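You operate a simulated robot arm through the tools that you are given. There is no shell and no other tool. Be economical: measure what you need, move in short steps, check, and stop when the job is done.

You run a simulated two-armed robot. Do the job below in one go: nothing can be reset, and whatever is moved stays where it is left.

JOB
Put the name strip that says "quotes" from the top of the grey table on the top of the vacuum plate and the name strip that says "returns" on the plate of the corner guide. Take the cap off the green tube and lay it down on the top of the grey table. Take the pack that says "fresh" from the top of the mounting bench and put it on top of the mid card stack. Fetch the red felt pad and set it on the shelf of the small grey table. Put the grey wiping pad on the thin white sheets. Put the large card stack on the blue print. Open the mounting bench drawer. Do these in any order. Set down upright: pack.

It is judged by the outcome, as a careful person would: the job done as asked, and still so three seconds after it is handed in. It fails if anything else is knocked over, pushed out of place, dropped, spilled or broken. Lids that push on must go on centred and level and be pressed home; caps that screw on are set level and turned clockwise until they are tight. Flat cloth is picked up by pressing the open fingertips on it (5 to 10 N) and closing them slowly along it; thin cloth reads only 2 to 8 mm in the jaws.

ROBOT AND FRAMES
Two 6-joint arms with two-finger parallel grippers on one trunk, on a base that drives. Base frame: it is fixed to the floor where the robot stands at the start and does not move with it; the origin is under the middle of the robot, x ahead of it, y to its left, z up. Lengths are in m, angles in rad, forces in N, time in s.
The left shoulder is at the start at [0.06, 0.187, 1.222], the right one opposite. Places, roughly: blue dry pack, pink dry pack [-1, 1, 1]; blue print (27x20x1 cm) [2.7, 0.1, 0.9]; grey wiping pad (6x9x4 cm) [3.3, -3.1, 1.1]; large card stack [2.25, -3, 1]; mid card stack [-1.25, 1, 1]; mounting bench drawer [-1.6, 1.1, 0.7]; plate of the corner guide [-2.1, 1.1, 0.9]; red felt pad (7x5x5 cm) [-1.5, 1, 0.9]; shelf of the small grey table [0.6, -3.2, 0.4]; thin white sheets (20x20x2 cm) [5.5, -2.8, 1.1]; top of the vacuum plate [-1.6, 1.1, 0.9]. Payload 1.57 kg a hand.
Tool frame (each hand has its own): the origin (TCP) lies between the finger pads and is the grasp point; the fingertips stand 0.03 m ahead of it; z points along the fingers, y is the line along which they close. The gripper opens to 0.11 m. The fingers are 0.024 m wide and 0.012 m thick; the gripper's body (0.048 by 0.112 m) begins 0.078 m behind the TCP.
Orientation is told as [roll, pitch, yaw] about the base's x, y, z axes, in that order, counted from this pose: with the fingers straight down and closing along the base's y, the tool's x points along the base's -x, its y along +y and its z along -z.

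CONTROLS
- The arms move only by the tool drive_tool. It takes "left_moves", "right_moves" or both (then of equal length, played together; a hand with none holds still); each is a list of rows, each a list of 7 numbers: the turn, a rotation vector about the tool's x, y, z in rad, then the shift along the tool's x, y, z in m, then the closure in counts, from 0 (fully open) to 255 (shut). In form: [[rx, ry, rz, dx, dy, dz, gripper], ...]. A call has 1 to 8 rows; each row is the pose to reach, as a shift and turn from the pose commanded when the call began, along the tool's axes at that moment. Rows are played at 5 a second. More than 0.05 m and 0.15 rad between two rows, or a gripper value outside its range, and nothing of the call is played. Where a pose cannot be reached the arm comes as near as it can. A force on the tool above 40 N (or 10 N above the force at the start of the call, whichever is more), or a blocked arm, ends the call early, and 0.2 s more pass. Each finger travels about 0.153 m/s and halts on what it meets, pressing with about 36 N; the grip force reading is that of the motor and also rises with nothing between the fingers. The clock runs only during rows and for 0.2 s after the last one: add rows that repeat a pose to give the fingers time. It gives the time, the measured TCP pose, the force on the tool (base axes), the opening and the grip force at its end, in the units of the frame above (readings bear some noise), with the torque about the TCP (base axes, N m) and any sound that the robot's microphone picked up.
- Cameras (640 x 400 px; columns grow to the right, rows downward): "scene" is now at [0.0163, 0.0198, 1.7647]; the picture's right is [0.27, -0.96, 0.00], its down [-0.72, -0.21, -0.66] and it looks along [0.64, 0.18, -0.75] (base axes); focal length 275 px, centre (320, 200). "left" rides on the left gripper at [0.07, -0.016, -0.141] in its tool frame; the picture's right is [0.23, 0.97, 0.00], its down [-0.86, 0.20, -0.48] and it looks along [-0.47, 0.11, 0.88] (tool axes); focal length 222 px, centre (320, 200). "right" rides on the right gripper at [0.07, 0.016, -0.141] in its tool frame; the picture's right is [-0.23, 0.97, 0.00], its down [-0.86, -0.20, -0.48] and it looks along [-0.47, -0.11, 0.88] (tool axes); focal length 222 px, centre (320, 200). There is no depth. A picture from a camera that has moved, and an enlarged one, comes with that camera's place and axes in the base frame and with its lens.
- snapshot(camera): a new picture of that camera. No time passes.
- lift_body(by): slides the trunk up (or, below 0, down) by that many m; the arms and the scene camera ride with it, the base frame stays. It gives what a move gives, with no picture.
- roll_base(legs): drives the robot by 1 to 6 legs, each [ahead, left, turn to the left] in m, m and rad, along the robot's own axes; the way and the turn of a leg run together, so that a leg with both is an arc; at most 1.5 m and 3.142 rad a leg. The arms and the cameras ride along, it lands a little off, and it stops where it bumps. It gives what a move gives.
- head_to(pan, tilt): turns the head with the scene camera to pan (to the left, within 1.501 rad either way) and tilt (down, from -0.506 to 1.204), counted from straight ahead of the robot. It gives what a move gives.
- zoom(camera, box): a new picture of the part [left, top, right, bottom] of that camera's present view, enlarged. No time passes.
- sign_off(): hands the job in; it is judged then, once.

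Go step by step. Nothing tells you exact positions but the pictures and the camera data: compare them with the known pose of the tool, close in by small moves and look again before you grip or let go. The budget is 207 turns and 210 pictures, counting those below and the enlarged ones. Unless the task says otherwise, let go and move clear before handing in.

The tools are called after "Call:" by a JSON object that holds its "name" and its "arguments". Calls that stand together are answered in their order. drive_tool: Moves the arms, as the interface text tells. Its arguments: {"type":"object","properties":{"left_moves":{"type":"array","items":{"type":"array","items":{"type":"number"}}},"right_moves":{"type":"array","items":{"type":"array","items":{"type":"number"}}}},"required":[]} The other tools are called the same way: lift_body (by) slides the trunk up or down; roll_base (legs) drives the base; head_to (pan, tilt) turns the head that bears the scene camera; snapshot (camera) takes a picture; zoom (camera, box) takes an enlarged picture of a part of a camera's view; sign_off () hands the job in.

At the start:

```text
time_s: 0.0
left_position: [0.2672, 0.3792, 1.3023]
left_tool_rot: [-0.001, 0.0, -0.001]
left_wrist_force: [-0.2, -0.2, 0.3]
left_ft_torque: [0.0, 0.01, 0.01]
left_width: 0.11
left_finger_force: 0.1
right_position: [0.3436, 0.0048, 1.3661]
right_tool_rot: [0.0, 0.001, -0.001]
right_wrist_force: [-0.9, 0.3, 0.5]
right_ft_torque: [-0.02, 0.0, 0.03]
right_width: 0.1099
right_finger_force: 0.0
trunk travel left (down, up): [-0.85, 0.14]
robot x, y, heading: [0.0017, 0.0011, 0.002]
head pan, tilt: [0.278, 0.846]
```

scene: 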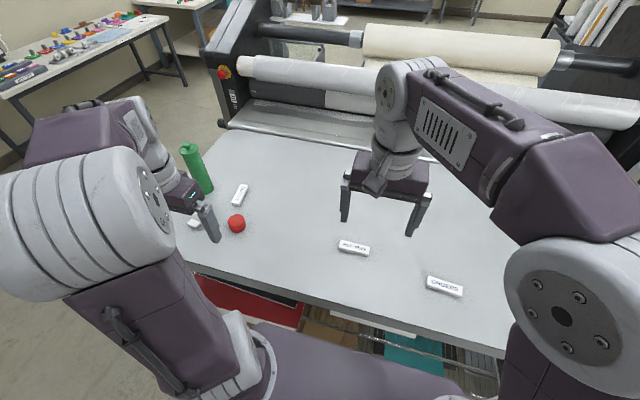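
right: 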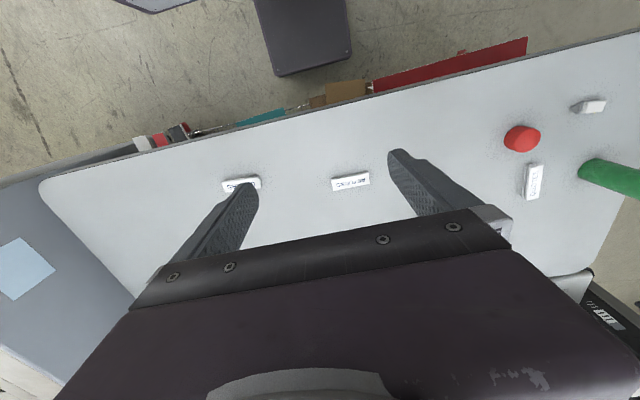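
left: 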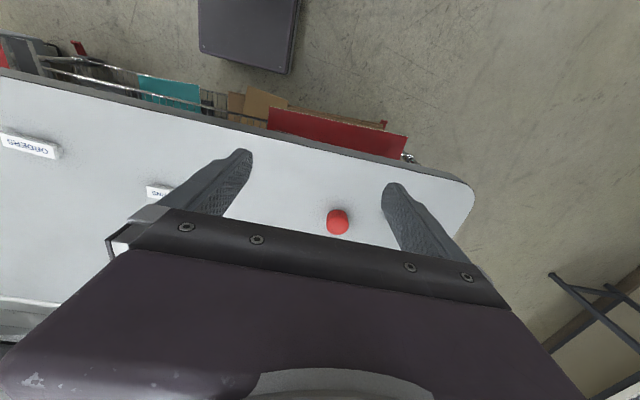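

I see the grey table in front with four name strips, a red ball and a green tube. I'll zoom in to read the strips.

Call:
{"name": "zoom", "arguments": {"camera": "scene", "box": [170, 130, 270, 250]}}

Call:
{"name": "zoom", "arguments": {"camera": "scene", "box": [320, 220, 480, 310]}}

Call:
{"name": "zoom", "arguments": {"camera": "right", "box": [480, 80, 640, 220]}}

```text
3.33 times, centred on (220, 190) of scene
camera zoom: at [0.0163, 0.0198, 1.7647], right [0.27, -0.96, 0.0], down [-0.72, -0.21, -0.66], along [0.64, 0.18, -0.75], focal length 917 px, centre (653, 233)
```

zoom: 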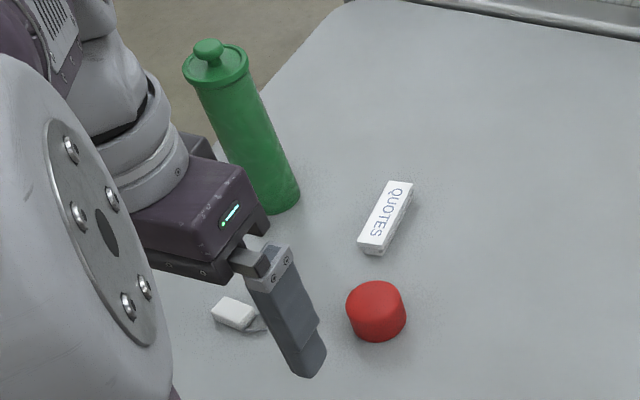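

```text
4.00 times, centred on (400, 265) of scene
camera zoom: at [0.0163, 0.0198, 1.7647], right [0.27, -0.96, 0.0], down [-0.72, -0.21, -0.66], along [0.64, 0.18, -0.75], focal length 1100 px, centre (0, -60)
```

zoom: 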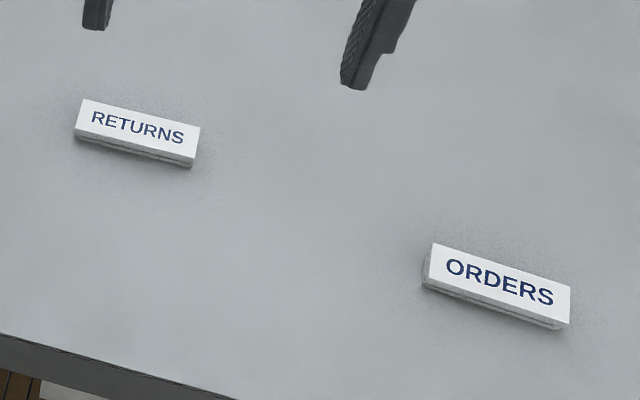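

```text
2.86 times, centred on (560, 150) of right
camera zoom: at [0.273, 0.0206, 1.5064], right [0.23, 0.97, 0.0], down [0.86, -0.2, 0.48], along [0.47, -0.11, -0.88], focal length 635 px, centre (-366, 343)
```

zoom: 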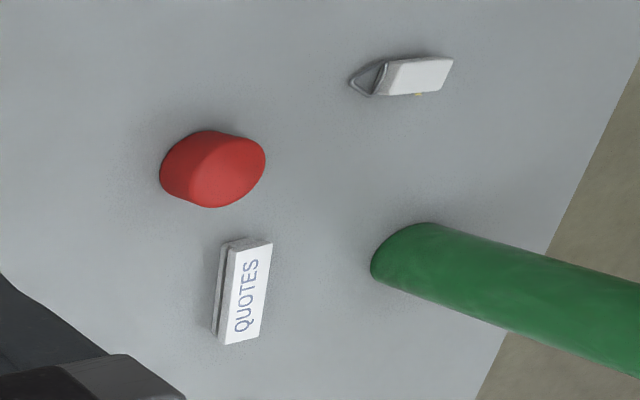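

I've found "quotes" near (0.72, 0.585), "returns" near (0.58, 0.04) and the tube near (0.72, 0.755). Next I'll look around the room.

Call:
{"name": "head_to", "arguments": {"pan": 1.5, "tilt": 0.35}}

Call:
{"name": "snapshot", "arguments": {"camera": "scene"}}

Call:
{"name": "head_to", "arguments": {"pan": -1.5, "tilt": 0.35}}

Call:
{"name": "snapshot", "arguments": {"camera": "scene"}}

Call:
{"name": "head_to", "arguments": {"pan": -0.4, "tilt": 0.4}}

Call:
{"name": "snapshot", "arguments": {"camera": "scene"}}

```text
time_s: 1.4
left_position: [0.2666, 0.3786, 1.3016]
left_tool_rot: [0.0, 0.0, -0.001]
left_wrist_force: [-0.1, 0.0, 0.0]
left_ft_torque: [-0.01, 0.0, -0.01]
left_width: 0.1101
left_finger_force: 0.1
right_position: [0.344, 0.0037, 1.3654]
right_tool_rot: [0.001, 0.001, 0.0]
right_wrist_force: [-0.1, -0.3, 0.0]
right_ft_torque: [0.0, 0.04, -0.01]
right_width: 0.11
right_finger_force: 0.0
trunk travel left (down, up): [-0.85, 0.14]
robot x, y, heading: [-0.0005, 0.0017, -0.0]
head pan, tilt: [1.499, 0.351]
```

```text
203 pictures are left
camera scene: at [-0.0524, 0.0913, 1.8081], right [1.0, -0.07, 0.0], down [-0.02, -0.34, -0.94], along [0.07, 0.94, -0.34], focal length 275 px, centre (320, 200)
```

scene: 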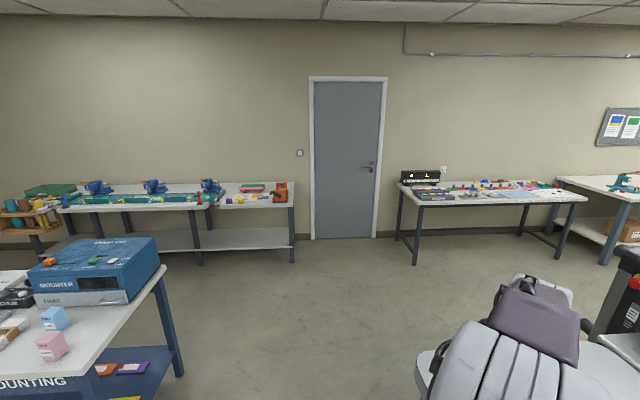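

```text
time_s: 4.0
left_position: [0.2656, 0.3791, 1.301]
left_tool_rot: [0.002, 0.0, -0.001]
left_wrist_force: [-0.8, -0.2, 0.5]
left_ft_torque: [-0.01, 0.03, 0.02]
left_width: 0.1095
left_finger_force: 0.0
right_position: [0.3444, 0.0039, 1.3658]
right_tool_rot: [-0.001, 0.0, 0.0]
right_wrist_force: [0.2, 0.3, -0.3]
right_ft_torque: [0.01, -0.01, 0.02]
right_width: 0.1101
right_finger_force: 0.0
trunk travel left (down, up): [-0.85, 0.14]
robot x, y, heading: [0.0029, -0.0024, -0.002]
head pan, tilt: [-1.499, 0.351]
```

```text
202 pictures are left
camera scene: at [-0.0524, -0.0945, 1.8081], right [-1.0, -0.07, 0.0], down [-0.02, 0.34, -0.94], along [0.07, -0.94, -0.34], focal length 275 px, centre (320, 200)
```

scene: 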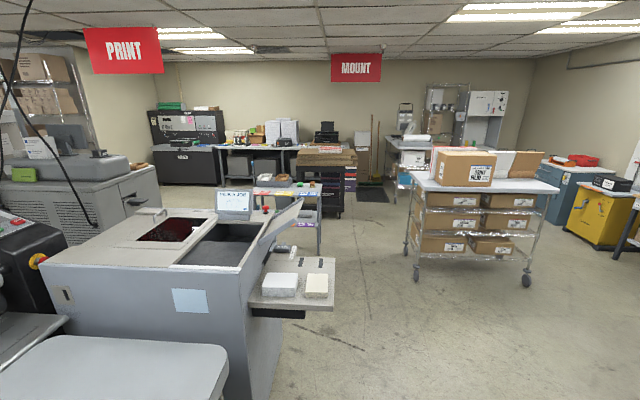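

```text
time_s: 5.3
left_position: [0.2664, 0.3776, 1.3024]
left_tool_rot: [0.0, 0.001, 0.0]
left_wrist_force: [0.7, -0.5, 0.1]
left_ft_torque: [0.01, -0.03, -0.01]
left_width: 0.1101
left_finger_force: 0.1
right_position: [0.3431, 0.0044, 1.3654]
right_tool_rot: [0.0, -0.002, 0.0]
right_wrist_force: [0.0, 0.4, 0.9]
right_ft_torque: [0.0, 0.0, -0.04]
right_width: 0.1102
right_finger_force: 0.1
trunk travel left (down, up): [-0.85, 0.14]
robot x, y, heading: [-0.0022, 0.0001, 0.003]
head pan, tilt: [-0.4, 0.4]
```

```text
201 pictures are left
camera scene: at [0.0262, -0.0378, 1.8036], right [-0.39, -0.92, 0.0], down [-0.36, 0.15, -0.92], along [0.85, -0.36, -0.39], focal length 275 px, centre (320, 200)
```

scene: 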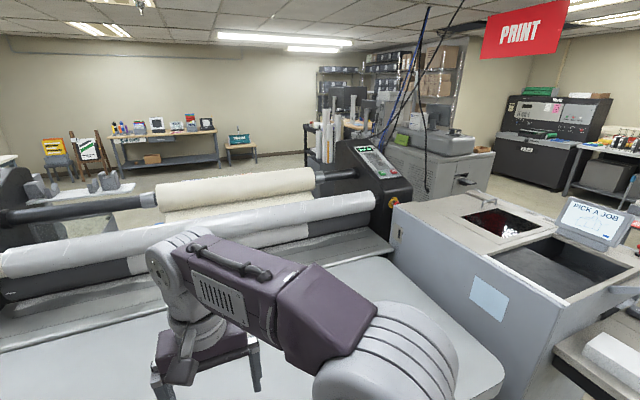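

The bench is behind-left, and the wide-format machine is ahead. I'll drive round to the table's left end to handle the tube and "quotes" there.

Call:
{"name": "roll_base", "arguments": {"legs": [[-0.1, 0, 0], [0, 1.22, 0], [0.8, 0, 0], [0, 0, -1.5708]]}}

Call:
{"name": "head_to", "arguments": {"pan": 0, "tilt": 0.9}}

Call:
{"name": "snapshot", "arguments": {"camera": "scene"}}

```text
time_s: 20.0
left_position: [1.0892, 0.9277, 1.3025]
left_tool_rot: [-0.001, 0.0, -1.595]
left_wrist_force: [-0.8, -0.3, -0.3]
left_ft_torque: [-0.04, -0.01, 0.0]
left_width: 0.1101
left_finger_force: 0.0
right_position: [0.7129, 0.8603, 1.3657]
right_tool_rot: [-0.001, -0.001, -1.594]
right_wrist_force: [-0.2, -0.6, -0.1]
right_ft_torque: [0.01, 0.0, -0.02]
right_width: 0.1099
right_finger_force: 0.1
trunk travel left (down, up): [-0.85, 0.14]
robot x, y, heading: [0.7141, 1.2024, -1.593]
head pan, tilt: [-0.4, 0.4]
```

```text
time_s: 20.9
left_position: [1.0886, 0.9277, 1.3029]
left_tool_rot: [0.0, -0.001, -1.593]
left_wrist_force: [0.6, -0.2, -0.2]
left_ft_torque: [0.01, 0.02, 0.01]
left_width: 0.11
left_finger_force: 0.0
right_position: [0.7123, 0.8592, 1.3653]
right_tool_rot: [0.0, -0.001, -1.593]
right_wrist_force: [-0.1, 0.0, 0.1]
right_ft_torque: [0.0, 0.03, 0.0]
right_width: 0.11
right_finger_force: 0.1
trunk travel left (down, up): [-0.85, 0.14]
robot x, y, heading: [0.7135, 1.2014, -1.593]
head pan, tilt: [0.0, 0.901]
```

```text
200 pictures are left
camera scene: at [0.7163, 1.1851, 1.7606], right [-1.0, 0.02, 0.0], down [0.02, 0.78, -0.62], along [-0.01, -0.62, -0.78], focal length 275 px, centre (320, 200)
```

scene: 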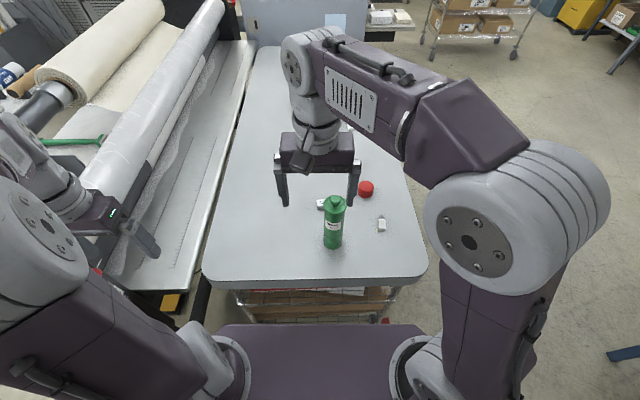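

The tube is now right ahead; I'll take a closer look.

Call:
{"name": "zoom", "arguments": {"camera": "scene", "box": [290, 170, 410, 260]}}

```text
4.44 times, centred on (350, 215) of scene
camera zoom: at [0.7163, 1.1851, 1.7606], right [-1.0, 0.02, 0.0], down [0.02, 0.78, -0.62], along [-0.01, -0.62, -0.78], focal length 1222 px, centre (187, 133)
```

zoom: 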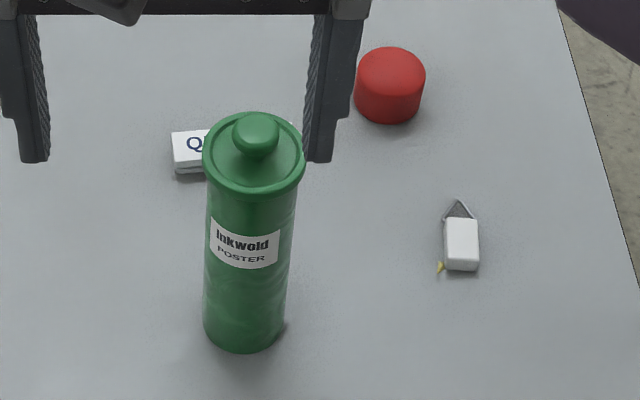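

The tube stands near (0.665, 0.706) with the table top at about z 0.915. I'll move the right hand above the cap and start tipping the left hand towards horizontal.

Call:
{"name": "drive_tool", "arguments": {"right_moves": [[0, 0, 0, -0.02, -0.006, 0.008, 0], [0, 0, 0, -0.04, -0.011, 0.016, 0], [0, 0, 0, -0.06, -0.017, 0.024, 0], [0, 0, 0, -0.08, -0.022, 0.03, 0], [0, 0, 0, -0.1, -0.028, 0.036, 0], [0, 0, 0, -0.12, -0.034, 0.042, 0], [0, 0, 0, -0.14, -0.04, 0.046, 0], [0, 0, 0, -0.155, -0.044, 0.046, 0]], "left_moves": [[0, -0.15, 0, -0.01, -0.017, 0.012, 0], [0, -0.3, 0, -0.02, -0.034, 0.025, 0], [0, -0.45, 0, -0.03, -0.051, 0.037, 0], [0, -0.6, 0, -0.04, -0.068, 0.05, 0], [0, -0.75, 0, -0.05, -0.085, 0.062, 0], [0, -0.9, 0, -0.06, -0.102, 0.075, 0], [0, -1.05, 0, -0.07, -0.12, 0.087, 0], [0, -1.2, 0, -0.08, -0.138, 0.1, 0]]}}

Call:
{"name": "snapshot", "arguments": {"camera": "right"}}

Call:
{"name": "snapshot", "arguments": {"camera": "scene"}}

Call:
{"name": "snapshot", "arguments": {"camera": "left"}}

```text
time_s: 22.7
left_position: [1.0713, 0.7747, 1.227]
left_tool_rot: [-0.04, -1.188, -1.561]
left_wrist_force: [-1.1, 0.5, -0.2]
left_ft_torque: [-0.02, 0.02, -0.01]
left_width: 0.11
left_finger_force: 0.0
left hand out of reach, approached as far as the arm can: row 4, 5, 6, 7, 8
right_position: [0.6656, 0.7014, 1.3196]
right_tool_rot: [-0.003, 0.004, -1.594]
right_wrist_force: [-0.2, -0.5, -0.4]
right_ft_torque: [0.02, 0.02, 0.0]
right_width: 0.11
right_finger_force: 0.1
trunk travel left (down, up): [-0.85, 0.14]
robot x, y, heading: [0.7183, 1.2025, -1.591]
head pan, tilt: [0.0, 0.901]
```

```text
198 pictures are left
camera right: at [0.6835, 0.7713, 1.4601], right [0.97, -0.25, 0.0], down [-0.22, -0.85, 0.48], along [-0.12, -0.46, -0.88], focal length 222 px, centre (320, 200)
```

right: 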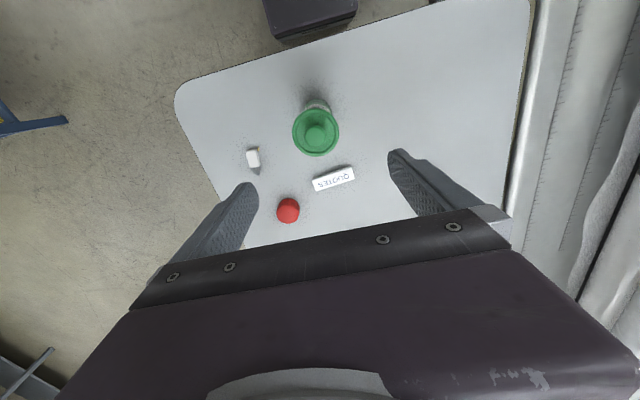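

```text
197 pictures are left
camera scene: at [0.7197, 1.1816, 1.7605], right [-1.0, 0.02, 0.0], down [0.02, 0.78, -0.62], along [-0.02, -0.62, -0.78], focal length 275 px, centre (320, 200)
```

scene: 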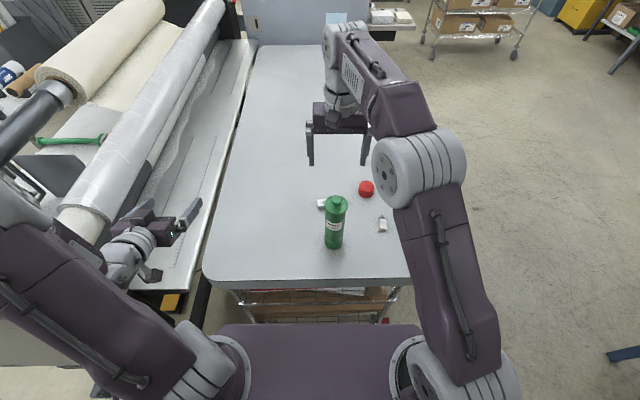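

```text
196 pictures are left
camera left: at [1.0587, 0.9323, 1.2173], right [0.97, 0.06, -0.23], down [0.22, 0.12, 0.97], along [0.08, -0.99, 0.1], focal length 222 px, centre (320, 200)
```

left: 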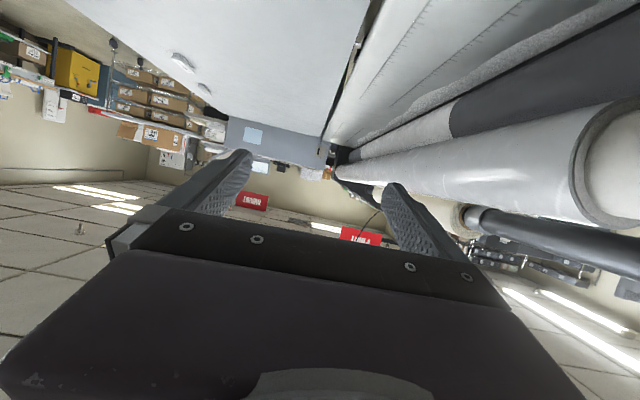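

The left arm is too folded here. I'll back off slightly and raise the trunk to give it room.

Call:
{"name": "roll_base", "arguments": {"legs": [[-0.08, 0.0, 0]]}}

Call:
{"name": "lift_body", "arguments": {"by": 0.1}}

Call:
{"name": "drive_tool", "arguments": {"left_moves": [[0, -0.05, 0, 0.03, -0.02, 0.03, 0], [0.1, -0.05, 0, 0.06, -0.04, 0.05, 0], [0.2, -0.05, 0, 0.08, -0.06, 0.07, 0], [0.3, -0.05, 0, 0.1, -0.08, 0.09, 0], [0.4, -0.05, 0, 0.12, -0.1, 0.1, 0], [0.5, -0.05, 0, 0.14, -0.12, 0.1, 0], [0.6, -0.05, 0, 0.15, -0.13, 0.1, 0], [0.6, -0.05, 0, 0.15, -0.13, 0.1, 0]]}}

Call:
{"name": "snapshot", "arguments": {"camera": "scene"}}

```text
time_s: 23.8
left_position: [1.0691, 0.8514, 1.2256]
left_tool_rot: [-0.038, -1.181, -1.565]
left_wrist_force: [0.1, -0.3, 0.0]
left_ft_torque: [0.0, 0.01, 0.0]
left_width: 0.1101
left_finger_force: 0.0
right_position: [0.6645, 0.7773, 1.3173]
right_tool_rot: [0.0, 0.007, -1.595]
right_wrist_force: [0.6, -0.3, 0.6]
right_ft_torque: [0.08, 0.01, 0.01]
right_width: 0.1098
right_finger_force: 0.1
trunk travel left (down, up): [-0.85, 0.14]
robot x, y, heading: [0.7196, 1.2794, -1.594]
head pan, tilt: [0.0, 0.901]
```

```text
time_s: 25.1
left_position: [1.0686, 0.8572, 1.329]
left_tool_rot: [-0.038, -1.187, -1.564]
left_wrist_force: [-0.3, 0.4, -1.1]
left_ft_torque: [-0.01, 0.02, 0.01]
left_width: 0.1101
left_finger_force: 0.1
right_position: [0.6647, 0.7844, 1.4202]
right_tool_rot: [0.0, 0.002, -1.596]
right_wrist_force: [-0.1, -0.2, 0.1]
right_ft_torque: [0.0, 0.02, 0.0]
right_width: 0.1098
right_finger_force: 0.1
trunk travel left (down, up): [-0.95, 0.04]
robot x, y, heading: [0.7181, 1.2849, -1.593]
head pan, tilt: [0.0, 0.901]
```

```text
time_s: 26.9
left_position: [0.9468, 0.8063, 1.1573]
left_tool_rot: [-0.693, -1.23, -1.513]
left_wrist_force: [0.1, 0.7, -0.1]
left_ft_torque: [0.0, 0.02, 0.01]
left_width: 0.1097
left_finger_force: 0.1
left hand out of reach, approached as far as the arm can: row 1, 2, 3, 4, 5, 6, 7, 8
right_position: [0.6643, 0.7846, 1.4215]
right_tool_rot: [0.0, -0.001, -1.596]
right_wrist_force: [-1.0, -0.3, -0.7]
right_ft_torque: [-0.01, -0.03, 0.01]
right_width: 0.1097
right_finger_force: 0.1
trunk travel left (down, up): [-0.95, 0.04]
robot x, y, heading: [0.7173, 1.2829, -1.597]
head pan, tilt: [0.0, 0.901]
```

```text
195 pictures are left
camera scene: at [0.7177, 1.2653, 1.8605], right [-1.0, 0.02, 0.0], down [0.02, 0.78, -0.62], along [-0.01, -0.62, -0.78], focal length 275 px, centre (320, 200)
```

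scene: 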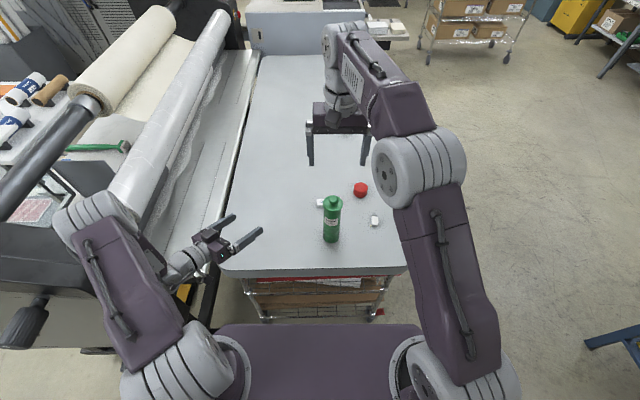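

The left gripper now points roughly at the tube. I'll bring it to a pre-grasp pose with its closing line levelled.

Call:
{"name": "drive_tool", "arguments": {"left_moves": [[0, 0, 0.06, 0.014, -0.025, 0.03, 0], [0, 0, 0.12, 0.027, -0.049, 0.06, 0], [0, 0, 0.18, 0.04, -0.074, 0.09, 0], [0, 0, 0.222, 0.054, -0.1, 0.12, 0], [0, 0, 0.222, 0.068, -0.124, 0.15, 0], [0, 0, 0.222, 0.081, -0.148, 0.178, 0], [0, 0, 0.222, 0.081, -0.148, 0.178, 0]]}}

Call:
{"name": "snapshot", "arguments": {"camera": "scene"}}

Call:
{"name": "snapshot", "arguments": {"camera": "left"}}

```text
time_s: 28.5
left_position: [0.7222, 0.6707, 1.0471]
left_tool_rot: [-0.022, -1.309, -2.216]
left_wrist_force: [-0.2, -0.3, 0.1]
left_ft_torque: [0.02, -0.02, -0.03]
left_width: 0.11
left_finger_force: 0.0
left hand out of reach, approached as far as the arm can: row 1, 2, 3, 4, 5, 6, 7
right_position: [0.6647, 0.7848, 1.4195]
right_tool_rot: [-0.001, 0.001, -1.595]
right_wrist_force: [0.0, 0.3, -1.4]
right_ft_torque: [-0.01, -0.03, 0.03]
right_width: 0.11
right_finger_force: 0.1
trunk travel left (down, up): [-0.95, 0.04]
robot x, y, heading: [0.7166, 1.2831, -1.591]
head pan, tilt: [0.0, 0.901]
```

```text
194 pictures are left
camera scene: at [0.7167, 1.2647, 1.8605], right [-1.0, 0.02, 0.0], down [0.02, 0.78, -0.62], along [-0.01, -0.62, -0.78], focal length 275 px, centre (320, 200)
```

scene: 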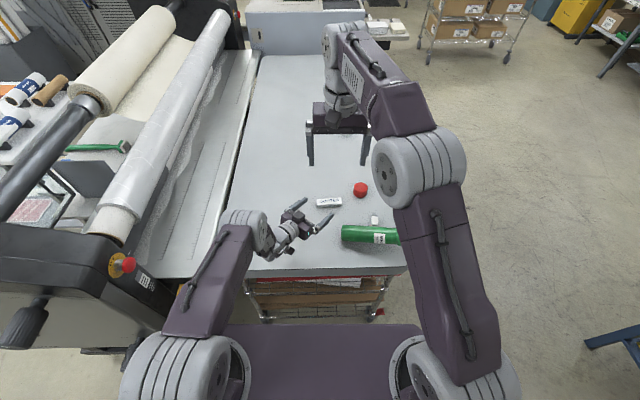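

```text
193 pictures are left
camera left: at [0.8037, 0.8025, 1.0185], right [0.8, -0.55, -0.22], down [0.31, 0.06, 0.95], along [-0.51, -0.83, 0.22], focal length 222 px, centre (320, 200)
```

left: 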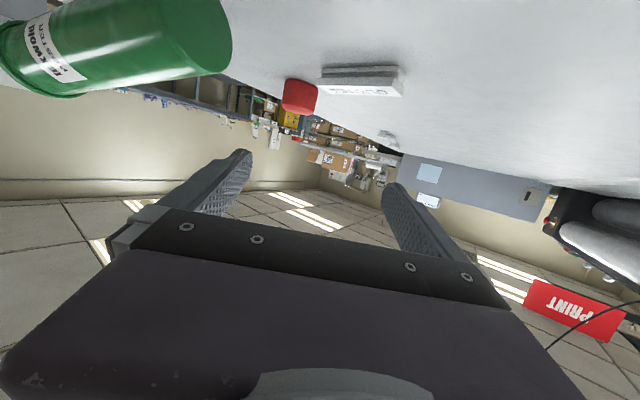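

The left arm overshot and tipped the tube over; it now lies on the table. I'll lift the left hand away carefully and look.

Call:
{"name": "drive_tool", "arguments": {"left_moves": [[0, 0, 0, -0.03, 0, 0, 0], [0, 0, 0, -0.06, 0, 0, 0], [0, 0, 0, -0.1, 0, -0.02, 0], [0, 0, 0, -0.13, 0, -0.05, 0], [0, 0, 0, -0.15, 0, -0.08, 0]]}}

Call:
{"name": "zoom", "arguments": {"camera": "scene", "box": [280, 160, 440, 270]}}

Call:
{"name": "snapshot", "arguments": {"camera": "right"}}

```text
time_s: 29.7
left_position: [0.7433, 0.6846, 1.2215]
left_tool_rot: [-0.028, -1.311, -2.21]
left_wrist_force: [-1.0, 0.1, 0.2]
left_ft_torque: [0.03, -0.02, -0.01]
left_width: 0.11
left_finger_force: 0.0
left hand out of reach, approached as far as the arm can: row 1, 3, 4, 5
right_position: [0.665, 0.7856, 1.421]
right_tool_rot: [0.001, 0.0, -1.593]
right_wrist_force: [-0.5, 0.8, -0.1]
right_ft_torque: [-0.02, 0.0, 0.02]
right_width: 0.1101
right_finger_force: 0.1
trunk travel left (down, up): [-0.95, 0.04]
robot x, y, heading: [0.7166, 1.2824, -1.597]
head pan, tilt: [0.0, 0.901]
heard: snap
```

```text
3.64 times, centred on (360, 215) of scene
camera zoom: at [0.7185, 1.2667, 1.8605], right [-1.0, 0.02, 0.0], down [0.02, 0.78, -0.62], along [-0.02, -0.62, -0.78], focal length 1000 px, centre (174, 146)
```

zoom: 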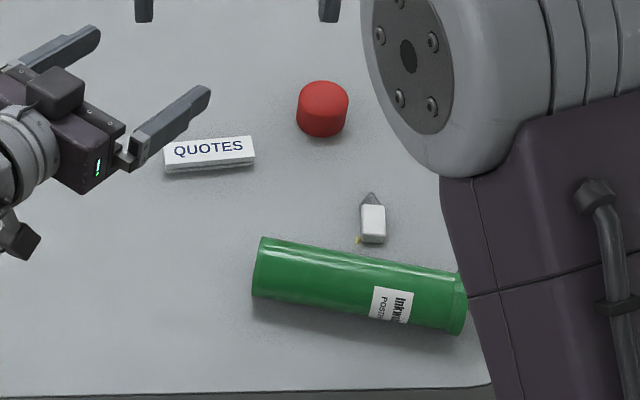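

```text
191 pictures are left
camera right: at [0.6821, 0.8557, 1.5611], right [0.97, -0.25, 0.0], down [-0.22, -0.85, 0.48], along [-0.12, -0.46, -0.88], focal length 222 px, centre (320, 200)
```

right: 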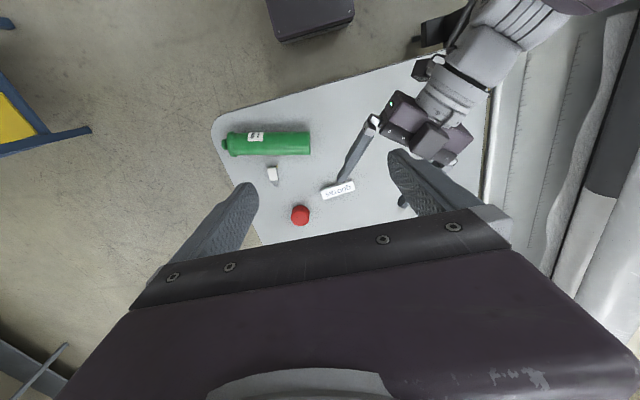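

The tube lies near y 0.745, x 0.38–0.62, with its cap towards –x. I'll move the right hand out of the way and level the left hand back to pointing down, then shift the base right.

Call:
{"name": "drive_tool", "arguments": {"right_moves": [[0, 0, 0, 0.01, -0.03, 0, 0], [0, 0, 0, 0.02, -0.06, 0, 0], [0, 0, 0, 0.03, -0.09, 0, 0], [0, 0, 0, 0.05, -0.12, 0, 0], [0, 0, 0, 0.07, -0.15, 0, 0], [0, 0, 0, 0.09, -0.18, 0, 0], [0, 0, 0, 0.1, -0.2, 0, 0], [0, 0, 0, 0.1, -0.2, 0, 0]], "left_moves": [[0, 0.14, 0, -0.03, 0, -0.01, 0], [0, 0.28, 0, -0.06, 0, -0.01, 0], [0, 0.42, 0, -0.09, 0, -0.01, 0], [0, 0.56, 0, -0.1, 0, -0.01, 0], [0, 0.7, 0, -0.1, 0, -0.01, 0], [0, 0.84, 0, -0.1, 0, -0.01, 0], [0, 0.98, 0, -0.1, 0, -0.01, 0], [0, 1.12, 0, -0.1, 0, -0.01, 0]]}}

Call:
{"name": "snapshot", "arguments": {"camera": "scene"}}

```text
time_s: 31.5
left_position: [0.7339, 0.6773, 1.3167]
left_tool_rot: [0.006, -0.188, -2.23]
left_wrist_force: [0.6, -0.1, -0.6]
left_ft_torque: [-0.02, 0.04, 0.01]
left_width: 0.1098
left_finger_force: 0.0
left hand out of reach, approached as far as the arm can: row 8
right_position: [0.4651, 0.8897, 1.4209]
right_tool_rot: [0.002, 0.001, -1.596]
right_wrist_force: [0.1, -0.1, -0.1]
right_ft_torque: [0.01, 0.0, 0.03]
right_width: 0.11
right_finger_force: 0.1
trunk travel left (down, up): [-0.95, 0.04]
robot x, y, heading: [0.7163, 1.2821, -1.593]
head pan, tilt: [0.0, 0.901]
```

```text
190 pictures are left
camera scene: at [0.7176, 1.2629, 1.8606], right [-1.0, 0.02, 0.0], down [0.02, 0.78, -0.62], along [-0.01, -0.62, -0.78], focal length 275 px, centre (320, 200)
```

scene: 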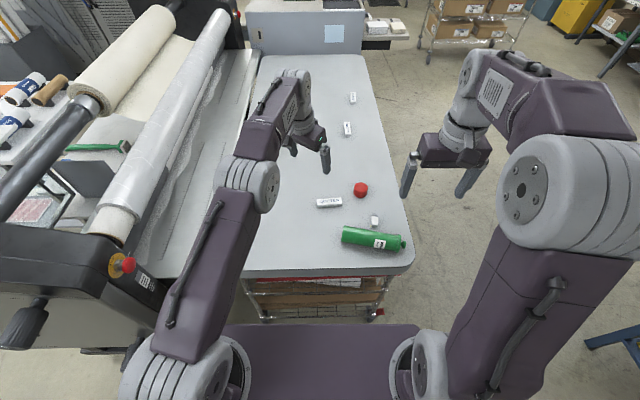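

I'll shift the base right by 0.2 m and swing the left hand to straddle the tube crosswise.

Call:
{"name": "roll_base", "arguments": {"legs": [[0, -0.2, 0]]}}

Call:
{"name": "drive_tool", "arguments": {"left_moves": [[0, 0.1, 0, 0, 0, 0, 0], [0, 0.188, 0, 0, 0, 0, 0]]}}

Call:
{"name": "drive_tool", "arguments": {"left_moves": [[0, 0, 0.145, 0.005, -0.01, 0, 0], [0, 0, 0.29, 0.01, -0.02, 0, 0], [0, 0, 0.435, 0.015, -0.03, 0, 0], [0, 0, 0.58, 0.02, -0.035, 0, 0], [0, 0, 0.725, 0.025, -0.042, 0, 0], [0, 0, 0.87, 0.03, -0.05, 0, 0], [0, 0, 1.015, 0.035, -0.055, 0, 0], [0, 0, 1.16, 0.037, -0.059, 0, 0]]}}

Call:
{"name": "snapshot", "arguments": {"camera": "left"}}

Call:
{"name": "snapshot", "arguments": {"camera": "scene"}}

```text
time_s: 33.1
left_position: [0.5332, 0.6843, 1.3167]
left_tool_rot: [0.002, -0.192, -2.234]
left_wrist_force: [0.5, 0.2, 0.6]
left_ft_torque: [0.0, 0.05, -0.02]
left_width: 0.1099
left_finger_force: 0.0
right_position: [0.2674, 0.8951, 1.4221]
right_tool_rot: [-0.006, 0.0, -1.597]
right_wrist_force: [1.0, 0.1, 0.3]
right_ft_torque: [0.0, 0.01, 0.0]
right_width: 0.1099
right_finger_force: 0.1
trunk travel left (down, up): [-0.95, 0.04]
robot x, y, heading: [0.5145, 1.2897, -1.594]
head pan, tilt: [0.0, 0.901]
```

```text
time_s: 33.8
left_position: [0.5391, 0.7119, 1.3117]
left_tool_rot: [0.002, -0.047, -2.23]
left_wrist_force: [0.6, -0.9, -0.6]
left_ft_torque: [-0.06, 0.03, -0.02]
left_width: 0.1102
left_finger_force: 0.1
left hand out of reach, approached as far as the arm can: row 1, 2
right_position: [0.2643, 0.8955, 1.4196]
right_tool_rot: [-0.002, 0.0, -1.599]
right_wrist_force: [0.8, -0.2, 0.2]
right_ft_torque: [0.03, -0.01, 0.0]
right_width: 0.1101
right_finger_force: 0.0
trunk travel left (down, up): [-0.95, 0.04]
robot x, y, heading: [0.5135, 1.2875, -1.599]
head pan, tilt: [0.0, 0.901]
```

```text
time_s: 35.5
left_position: [0.5131, 0.7754, 1.399]
left_tool_rot: [-0.039, 0.008, 2.889]
left_wrist_force: [0.0, -0.3, 0.6]
left_ft_torque: [0.02, 0.0, 0.03]
left_width: 0.11
left_finger_force: 0.1
left hand out of reach, approached as far as the arm can: row 1, 3, 4, 5, 6, 7, 8
right_position: [0.2612, 0.8936, 1.4201]
right_tool_rot: [-0.001, 0.0, -1.597]
right_wrist_force: [-0.7, -0.6, 0.3]
right_ft_torque: [0.03, 0.01, -0.02]
right_width: 0.1102
right_finger_force: 0.1
trunk travel left (down, up): [-0.95, 0.04]
robot x, y, heading: [0.5129, 1.2875, -1.597]
head pan, tilt: [0.0, 0.901]
```

```text
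189 pictures are left
camera left: at [0.5831, 0.7691, 1.5432], right [-0.02, -1.0, -0.04], down [-0.89, 0.0, 0.46], along [-0.46, 0.04, -0.89], focal length 222 px, centre (320, 200)
```

left: 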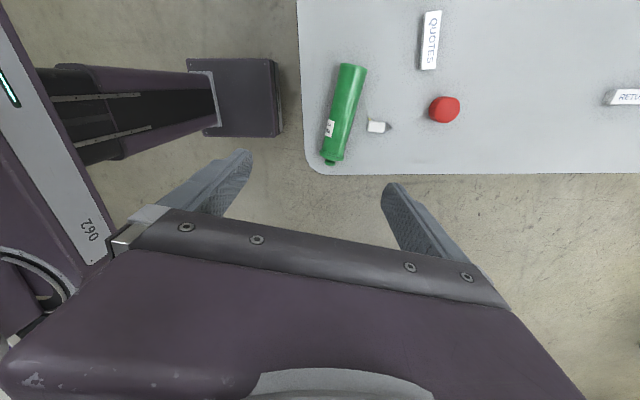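

```text
188 pictures are left
camera scene: at [0.5128, 1.2677, 1.8605], right [-1.0, 0.03, 0.0], down [0.02, 0.78, -0.62], along [-0.02, -0.62, -0.78], focal length 275 px, centre (320, 200)
```

scene: 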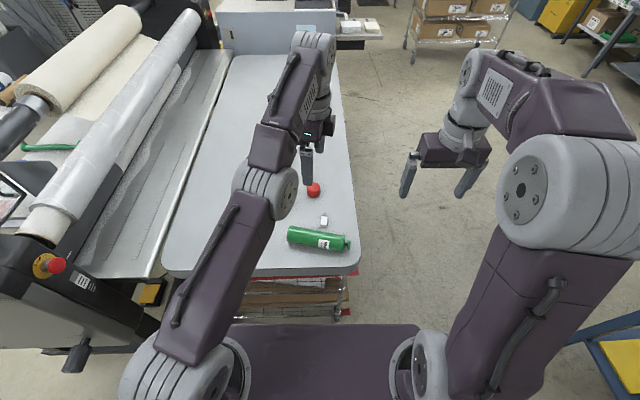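

Now lowering the left hand over the tube, stopping above it to check.

Call:
{"name": "drive_tool", "arguments": {"left_moves": [[0, 0, 0, 0.002, 0.01, 0.045, 0], [0, 0, 0, 0.005, 0.02, 0.09, 0], [0, 0, 0, 0.008, 0.03, 0.135, 0], [0, 0, 0, 0.008, 0.03, 0.18, 0], [0, 0, 0, 0.008, 0.03, 0.225, 0], [0, 0, 0, 0.008, 0.03, 0.27, 0], [0, 0, 0, 0.008, 0.03, 0.3, 0]]}}

Call:
{"name": "snapshot", "arguments": {"camera": "left"}}

Call:
{"name": "snapshot", "arguments": {"camera": "scene"}}

```text
time_s: 37.1
left_position: [0.5143, 0.7425, 1.0978]
left_tool_rot: [0.005, 0.0, 2.891]
left_wrist_force: [-0.6, -0.7, -1.0]
left_ft_torque: [-0.01, 0.02, -0.03]
left_width: 0.1101
left_finger_force: 0.1
left hand out of reach, approached as far as the arm can: row 1, 2, 3, 4, 5
right_position: [0.2614, 0.8922, 1.42]
right_tool_rot: [0.0, 0.004, -1.596]
right_wrist_force: [0.3, -0.6, 0.5]
right_ft_torque: [0.05, 0.03, 0.0]
right_width: 0.1102
right_finger_force: 0.1
trunk travel left (down, up): [-0.95, 0.04]
robot x, y, heading: [0.5145, 1.2915, -1.597]
head pan, tilt: [0.0, 0.901]
```

```text
187 pictures are left
camera left: at [0.5865, 0.7407, 1.2409], right [-0.02, -1.0, 0.0], down [-0.88, 0.02, 0.48], along [-0.48, 0.01, -0.88], focal length 222 px, centre (320, 200)
```

left: 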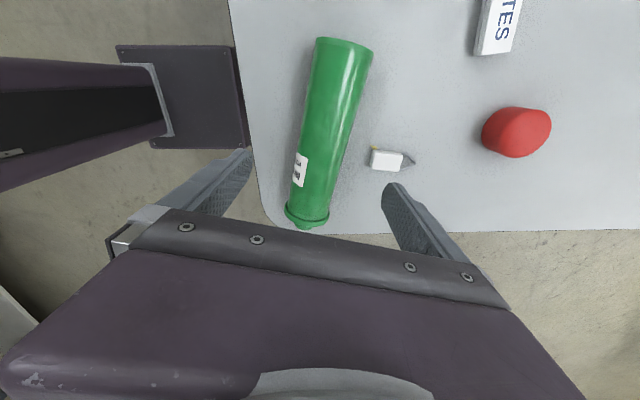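

```text
186 pictures are left
camera scene: at [0.5139, 1.2662, 1.8606], right [-1.0, 0.03, 0.0], down [0.02, 0.78, -0.62], along [-0.02, -0.62, -0.79], focal length 275 px, centre (320, 200)
```

scene: 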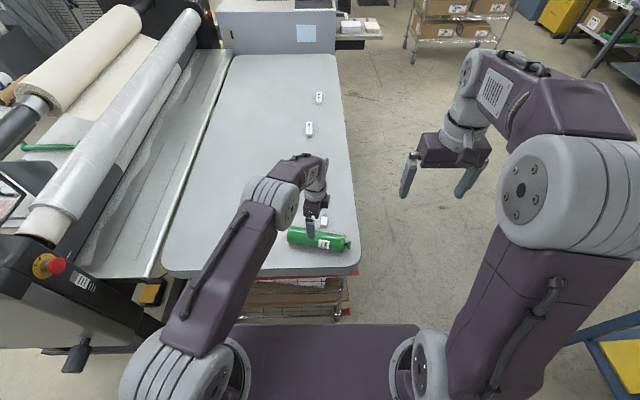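

Tube axis is centred between the fingers. I'll narrow the jaws a little (to spare the small white item) and descend in steps.

Call:
{"name": "drive_tool", "arguments": {"left_moves": [[0, 0, 0, 0, 0.004, 0.03, 40], [0, 0, 0, 0, 0.004, 0.06, 40], [0, 0, 0, 0, 0.004, 0.09, 40], [0, 0, 0, 0, 0.004, 0.115, 40], [0, 0, 0, 0, 0.004, 0.135, 40]]}}

Call:
{"name": "snapshot", "arguments": {"camera": "left"}}

```text
time_s: 38.4
left_position: [0.5181, 0.7537, 0.981]
left_tool_rot: [0.002, 0.003, 2.892]
left_wrist_force: [0.5, -0.4, 0.7]
left_ft_torque: [-0.01, -0.01, -0.02]
left_width: 0.0938
left_finger_force: 0.8
left hand out of reach, approached as far as the arm can: row 4, 5
right_position: [0.2602, 0.8947, 1.4203]
right_tool_rot: [0.0, 0.0, -1.597]
right_wrist_force: [0.2, -0.6, 0.1]
right_ft_torque: [0.01, 0.04, -0.01]
right_width: 0.1099
right_finger_force: 0.1
trunk travel left (down, up): [-0.95, 0.04]
robot x, y, heading: [0.5129, 1.2843, -1.595]
head pan, tilt: [0.0, 0.901]
```

```text
185 pictures are left
camera left: at [0.5896, 0.7524, 1.1238], right [-0.02, -1.0, 0.0], down [-0.88, 0.02, 0.48], along [-0.48, 0.01, -0.88], focal length 222 px, centre (320, 200)
```

left: 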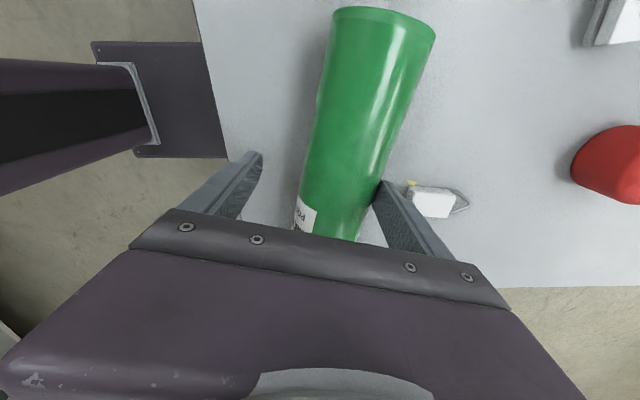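

The arm is at its reach limit with the trunk this high. I'll raise the hand, then lower the trunk.

Call:
{"name": "drive_tool", "arguments": {"left_moves": [[0, 0, 0, 0, 0, -0.04, 40], [0, 0, 0, 0, 0, -0.08, 40], [0, 0, 0, 0, 0, -0.12, 40]]}}

Call:
{"name": "lift_body", "arguments": {"by": -0.12}}

```text
time_s: 39.1
left_position: [0.5075, 0.7281, 1.0949]
left_tool_rot: [0.0, 0.003, 2.892]
left_wrist_force: [0.6, -0.3, 0.2]
left_ft_torque: [-0.01, 0.0, 0.01]
left_width: 0.0926
left_finger_force: 0.1
left hand out of reach, approached as far as the arm can: row 1, 2, 3
right_position: [0.2622, 0.8948, 1.4205]
right_tool_rot: [0.0, 0.001, -1.597]
right_wrist_force: [-0.3, -0.5, -0.4]
right_ft_torque: [-0.03, 0.02, 0.01]
right_width: 0.11
right_finger_force: 0.1
trunk travel left (down, up): [-0.95, 0.04]
robot x, y, heading: [0.5141, 1.2905, -1.602]
head pan, tilt: [0.0, 0.901]
```

```text
time_s: 40.6
left_position: [0.507, 0.7265, 0.9755]
left_tool_rot: [0.002, 0.003, 2.892]
left_wrist_force: [0.0, -0.3, -0.1]
left_ft_torque: [0.0, -0.03, -0.02]
left_width: 0.0926
left_finger_force: 0.1
right_position: [0.2606, 0.8951, 1.3009]
right_tool_rot: [-0.001, 0.0, -1.598]
right_wrist_force: [1.7, 0.9, -0.2]
right_ft_torque: [0.02, 0.01, -0.02]
right_width: 0.11
right_finger_force: 0.0
trunk travel left (down, up): [-0.83, 0.16]
robot x, y, heading: [0.514, 1.2858, -1.6]
head pan, tilt: [0.0, 0.901]
```

Call:
{"name": "snapshot", "arguments": {"camera": "left"}}

```text
184 pictures are left
camera left: at [0.5783, 0.7254, 1.1184], right [-0.02, -1.0, 0.0], down [-0.88, 0.02, 0.48], along [-0.48, 0.01, -0.88], focal length 222 px, centre (320, 200)
```

left: 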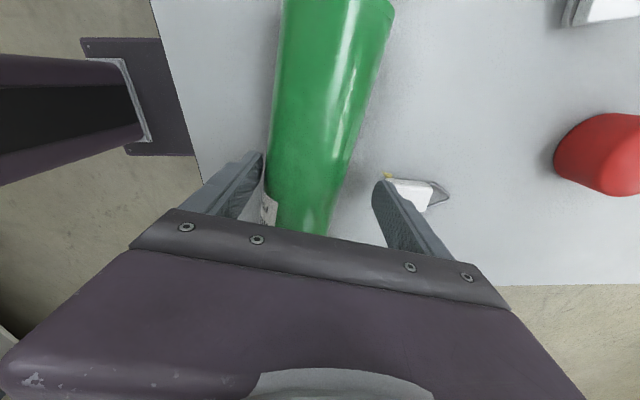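

Shift 12 mm to centre, go down 18 mm, then close on the tube.

Call:
{"name": "drive_tool", "arguments": {"left_moves": [[0, 0, 0, 0, -0.012, 0.0, 40], [0, 0, 0, 0, -0.012, 0.012, 40], [0, 0, 0, 0, -0.012, 0.02, 40], [0, 0, 0, 0, -0.012, 0.02, 60], [0, 0, 0, 0, -0.012, 0.02, 85], [0, 0, 0, 0, -0.012, 0.02, 110], [0, 0, 0, 0, -0.012, 0.02, 120], [0, 0, 0, 0, -0.012, 0.02, 120]]}}

Call:
{"name": "snapshot", "arguments": {"camera": "left"}}

```text
time_s: 42.5
left_position: [0.5101, 0.7398, 0.9529]
left_tool_rot: [0.002, 0.004, 2.891]
left_wrist_force: [-0.1, 1.7, 1.0]
left_ft_torque: [0.02, -0.02, 0.07]
left_width: 0.0615
left_finger_force: 36.4
left hand out of reach, approached as far as the arm can: row 1
right_position: [0.2617, 0.8959, 1.3013]
right_tool_rot: [-0.001, -0.002, -1.597]
right_wrist_force: [0.4, 0.3, -0.2]
right_ft_torque: [-0.01, 0.0, 0.0]
right_width: 0.1099
right_finger_force: 0.1
trunk travel left (down, up): [-0.83, 0.16]
robot x, y, heading: [0.5144, 1.2881, -1.594]
head pan, tilt: [0.0, 0.901]
```

```text
183 pictures are left
camera left: at [0.5812, 0.7375, 1.0978], right [-0.02, -1.0, 0.0], down [-0.88, 0.02, 0.48], along [-0.48, 0.01, -0.88], focal length 222 px, centre (320, 200)
```

left: 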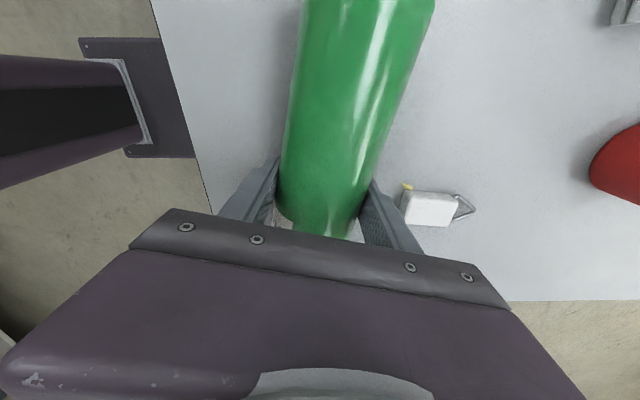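

Gripped at 61 mm. Lift straight up.

Call:
{"name": "drive_tool", "arguments": {"left_moves": [[0, 0, 0, 0, 0, -0.03, 130], [0, 0, 0, 0, 0, -0.06, 130], [0, 0, 0, 0, 0, -0.09, 130], [0, 0, 0, 0, 0, -0.12, 130], [0, 0, 0, 0, 0, -0.15, 130], [0, 0, 0, 0, 0, -0.18, 130]]}}

Call:
{"name": "drive_tool", "arguments": {"left_moves": [[0, -0.14, 0, 0, 0, 0, 130], [0, -0.28, 0, 0, 0, 0, 130], [0, -0.42, 0, 0, 0, 0, 130], [0, -0.56, 0, 0, 0, 0, 130], [0, -0.7, 0, 0, 0, 0, 130], [0, -0.84, 0, 0, 0, 0, 130], [0, -0.98, 0, 0, 0, 0, 130], [0, -1.12, 0, 0, 0, 0, 130]]}}

Call:
{"name": "snapshot", "arguments": {"camera": "scene"}}

```text
time_s: 43.9
left_position: [0.5108, 0.7387, 1.1355]
left_tool_rot: [0.0, 0.004, 2.891]
left_wrist_force: [-0.1, -0.4, -4.3]
left_ft_torque: [0.01, 0.06, -0.01]
left_width: 0.0617
left_finger_force: 35.9
right_position: [0.2612, 0.8954, 1.301]
right_tool_rot: [-0.001, 0.0, -1.597]
right_wrist_force: [0.0, -0.5, -0.1]
right_ft_torque: [0.0, 0.02, 0.02]
right_width: 0.1101
right_finger_force: 0.1
trunk travel left (down, up): [-0.83, 0.16]
robot x, y, heading: [0.5133, 1.2823, -1.596]
head pan, tilt: [0.0, 0.901]
```

```text
time_s: 45.6
left_position: [0.5104, 0.738, 1.1335]
left_tool_rot: [-0.001, -1.121, 2.892]
left_wrist_force: [0.5, -0.5, -3.3]
left_ft_torque: [-0.02, -0.04, -0.02]
left_width: 0.0615
left_finger_force: 35.5
right_position: [0.2619, 0.8935, 1.3002]
right_tool_rot: [-0.001, 0.003, -1.595]
right_wrist_force: [-0.5, 0.3, -0.5]
right_ft_torque: [0.01, 0.02, -0.01]
right_width: 0.1099
right_finger_force: 0.1
trunk travel left (down, up): [-0.83, 0.16]
robot x, y, heading: [0.515, 1.2854, -1.603]
head pan, tilt: [0.0, 0.901]
```

```text
182 pictures are left
camera scene: at [0.5144, 1.2685, 1.7406], right [-1.0, 0.03, 0.0], down [0.02, 0.78, -0.62], along [-0.02, -0.62, -0.78], focal length 275 px, centre (320, 200)
```

scene: 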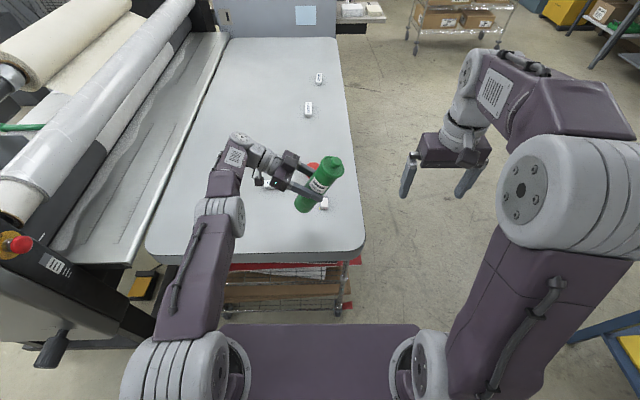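

The tube is nearly upright in the left hand. I'll finish the turn while carrying it back towards its old place.

Call:
{"name": "drive_tool", "arguments": {"left_moves": [[0, -0.14, 0, 0.012, -0.001, -0.024, 130], [0, -0.28, 0, 0.024, -0.002, -0.048, 130], [0, -0.42, 0, 0.036, -0.003, -0.072, 130], [0, -0.452, 0, 0.048, -0.003, -0.096, 130], [0, -0.452, 0, 0.058, -0.0035, -0.12, 130]]}}

Call:
{"name": "snapshot", "arguments": {"camera": "scene"}}

Call:
{"name": "snapshot", "arguments": {"camera": "left"}}

```text
time_s: 46.9
left_position: [0.593, 0.7779, 1.1564]
left_tool_rot: [0.686, -1.568, 2.209]
left_wrist_force: [-0.5, 0.7, -4.0]
left_ft_torque: [-0.01, -0.01, 0.01]
left_width: 0.0617
left_finger_force: 35.4
left hand out of reach, approached as far as the arm can: row 1, 2, 3, 4, 5
right_position: [0.2629, 0.8953, 1.3015]
right_tool_rot: [-0.001, -0.001, -1.598]
right_wrist_force: [-0.4, -0.2, -0.2]
right_ft_torque: [0.04, -0.04, -0.01]
right_width: 0.11
right_finger_force: 0.1
trunk travel left (down, up): [-0.83, 0.16]
robot x, y, heading: [0.5104, 1.2897, -1.595]
head pan, tilt: [0.0, 0.901]
```

```text
181 pictures are left
camera scene: at [0.5134, 1.2699, 1.7405], right [-1.0, 0.03, 0.0], down [0.02, 0.78, -0.62], along [-0.02, -0.62, -0.78], focal length 275 px, centre (320, 200)
```

scene: 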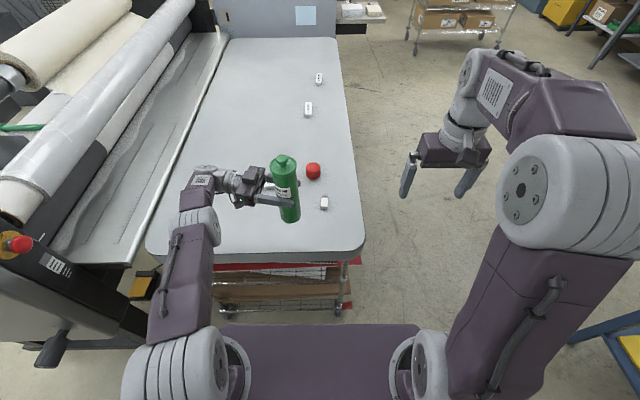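

```text
180 pictures are left
camera left: at [0.7337, 0.7587, 1.0886], right [-0.24, -0.94, -0.23], down [0.41, -0.31, 0.86], along [-0.88, 0.11, 0.46], focal length 222 px, centre (320, 200)
```

left: 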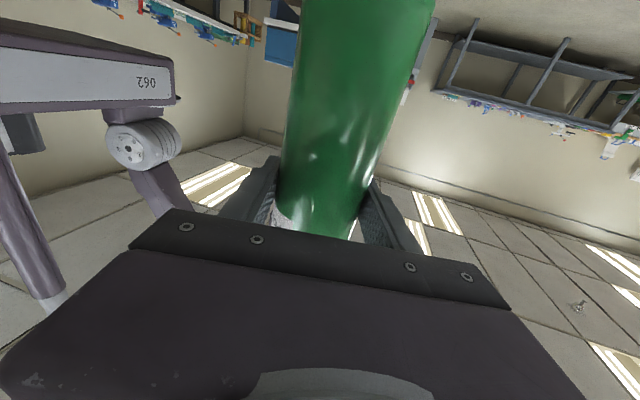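

Tube is upright. I'll move it back from the edge and lower it towards the table, gently.

Call:
{"name": "drive_tool", "arguments": {"left_moves": [[0, 0, 0, 0.0, 0.02, -0.008, 130], [0, 0, 0, 0.0, 0.042, -0.016, 130], [0, 0, 0, 0.02, 0.064, -0.024, 130], [0, 0, 0, 0.04, 0.064, -0.024, 130], [0, 0, 0, 0.06, 0.064, -0.024, 130], [0, 0, 0, 0.08, 0.064, -0.024, 130], [0, 0, 0, 0.1, 0.064, -0.024, 130]]}}

Call:
{"name": "snapshot", "arguments": {"camera": "scene"}}

```text
time_s: 48.5
left_position: [0.5847, 0.786, 1.1272]
left_tool_rot: [0.501, -1.57, 2.391]
left_wrist_force: [-0.1, -0.1, -5.1]
left_ft_torque: [-0.01, 0.0, 0.0]
left_width: 0.0618
left_finger_force: 35.9
left hand out of reach, approached as far as the arm can: row 1, 2, 3, 4, 5, 6, 7
right_position: [0.2617, 0.8946, 1.3008]
right_tool_rot: [0.0, 0.001, -1.597]
right_wrist_force: [0.6, 0.1, 0.3]
right_ft_torque: [0.01, -0.02, -0.03]
right_width: 0.11
right_finger_force: 0.1
trunk travel left (down, up): [-0.83, 0.16]
robot x, y, heading: [0.514, 1.2862, -1.594]
head pan, tilt: [0.0, 0.901]
```

```text
179 pictures are left
camera scene: at [0.5135, 1.2695, 1.7405], right [-1.0, 0.03, 0.0], down [0.02, 0.78, -0.62], along [-0.02, -0.62, -0.78], focal length 275 px, centre (320, 200)
```

scene: 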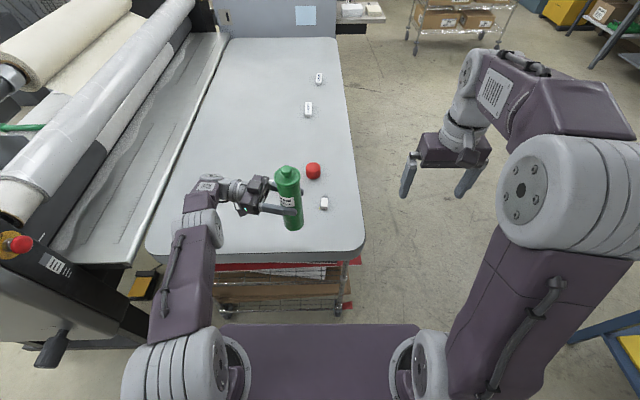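

The arm is fully stretched, so I'll drive forward 0.08 and lower with the trunk instead.

Call:
{"name": "roll_base", "arguments": {"legs": [[0.08, 0, 0]]}}

Call:
{"name": "lift_body", "arguments": {"by": -0.085}}

Call:
{"name": "zoom", "arguments": {"camera": "scene", "box": [200, 110, 380, 240]}}

```text
time_s: 49.5
left_position: [0.5815, 0.7127, 1.1301]
left_tool_rot: [1.153, -1.566, 1.738]
left_wrist_force: [0.4, 0.6, -3.6]
left_ft_torque: [-0.01, -0.02, 0.02]
left_width: 0.0617
left_finger_force: 36.0
right_position: [0.2589, 0.8204, 1.3029]
right_tool_rot: [0.0, -0.001, -1.599]
right_wrist_force: [0.6, 0.4, 0.2]
right_ft_torque: [-0.04, 0.02, -0.02]
right_width: 0.11
right_finger_force: 0.0
trunk travel left (down, up): [-0.83, 0.16]
robot x, y, heading: [0.5137, 1.2062, -1.6]
head pan, tilt: [0.0, 0.901]
```

```text
time_s: 50.7
left_position: [0.5819, 0.7075, 1.0423]
left_tool_rot: [0.76, -1.569, 2.13]
left_wrist_force: [-1.3, 0.2, -4.5]
left_ft_torque: [-0.01, 0.03, -0.04]
left_width: 0.0621
left_finger_force: 36.0
right_position: [0.2584, 0.8159, 1.215]
right_tool_rot: [0.001, -0.001, -1.599]
right_wrist_force: [0.0, 0.2, -0.1]
right_ft_torque: [0.02, -0.02, -0.02]
right_width: 0.1099
right_finger_force: 0.1
trunk travel left (down, up): [-0.745, 0.245]
robot x, y, heading: [0.5095, 1.2098, -1.602]
head pan, tilt: [0.0, 0.901]
```

```text
3.08 times, centred on (290, 175) of scene
camera zoom: at [0.5112, 1.1906, 1.6556], right [-1.0, 0.03, 0.0], down [0.02, 0.78, -0.62], along [-0.02, -0.62, -0.78], focal length 846 px, centre (412, 277)
```

zoom: 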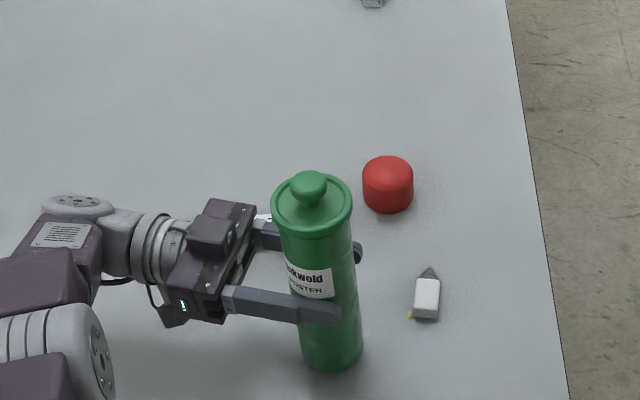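

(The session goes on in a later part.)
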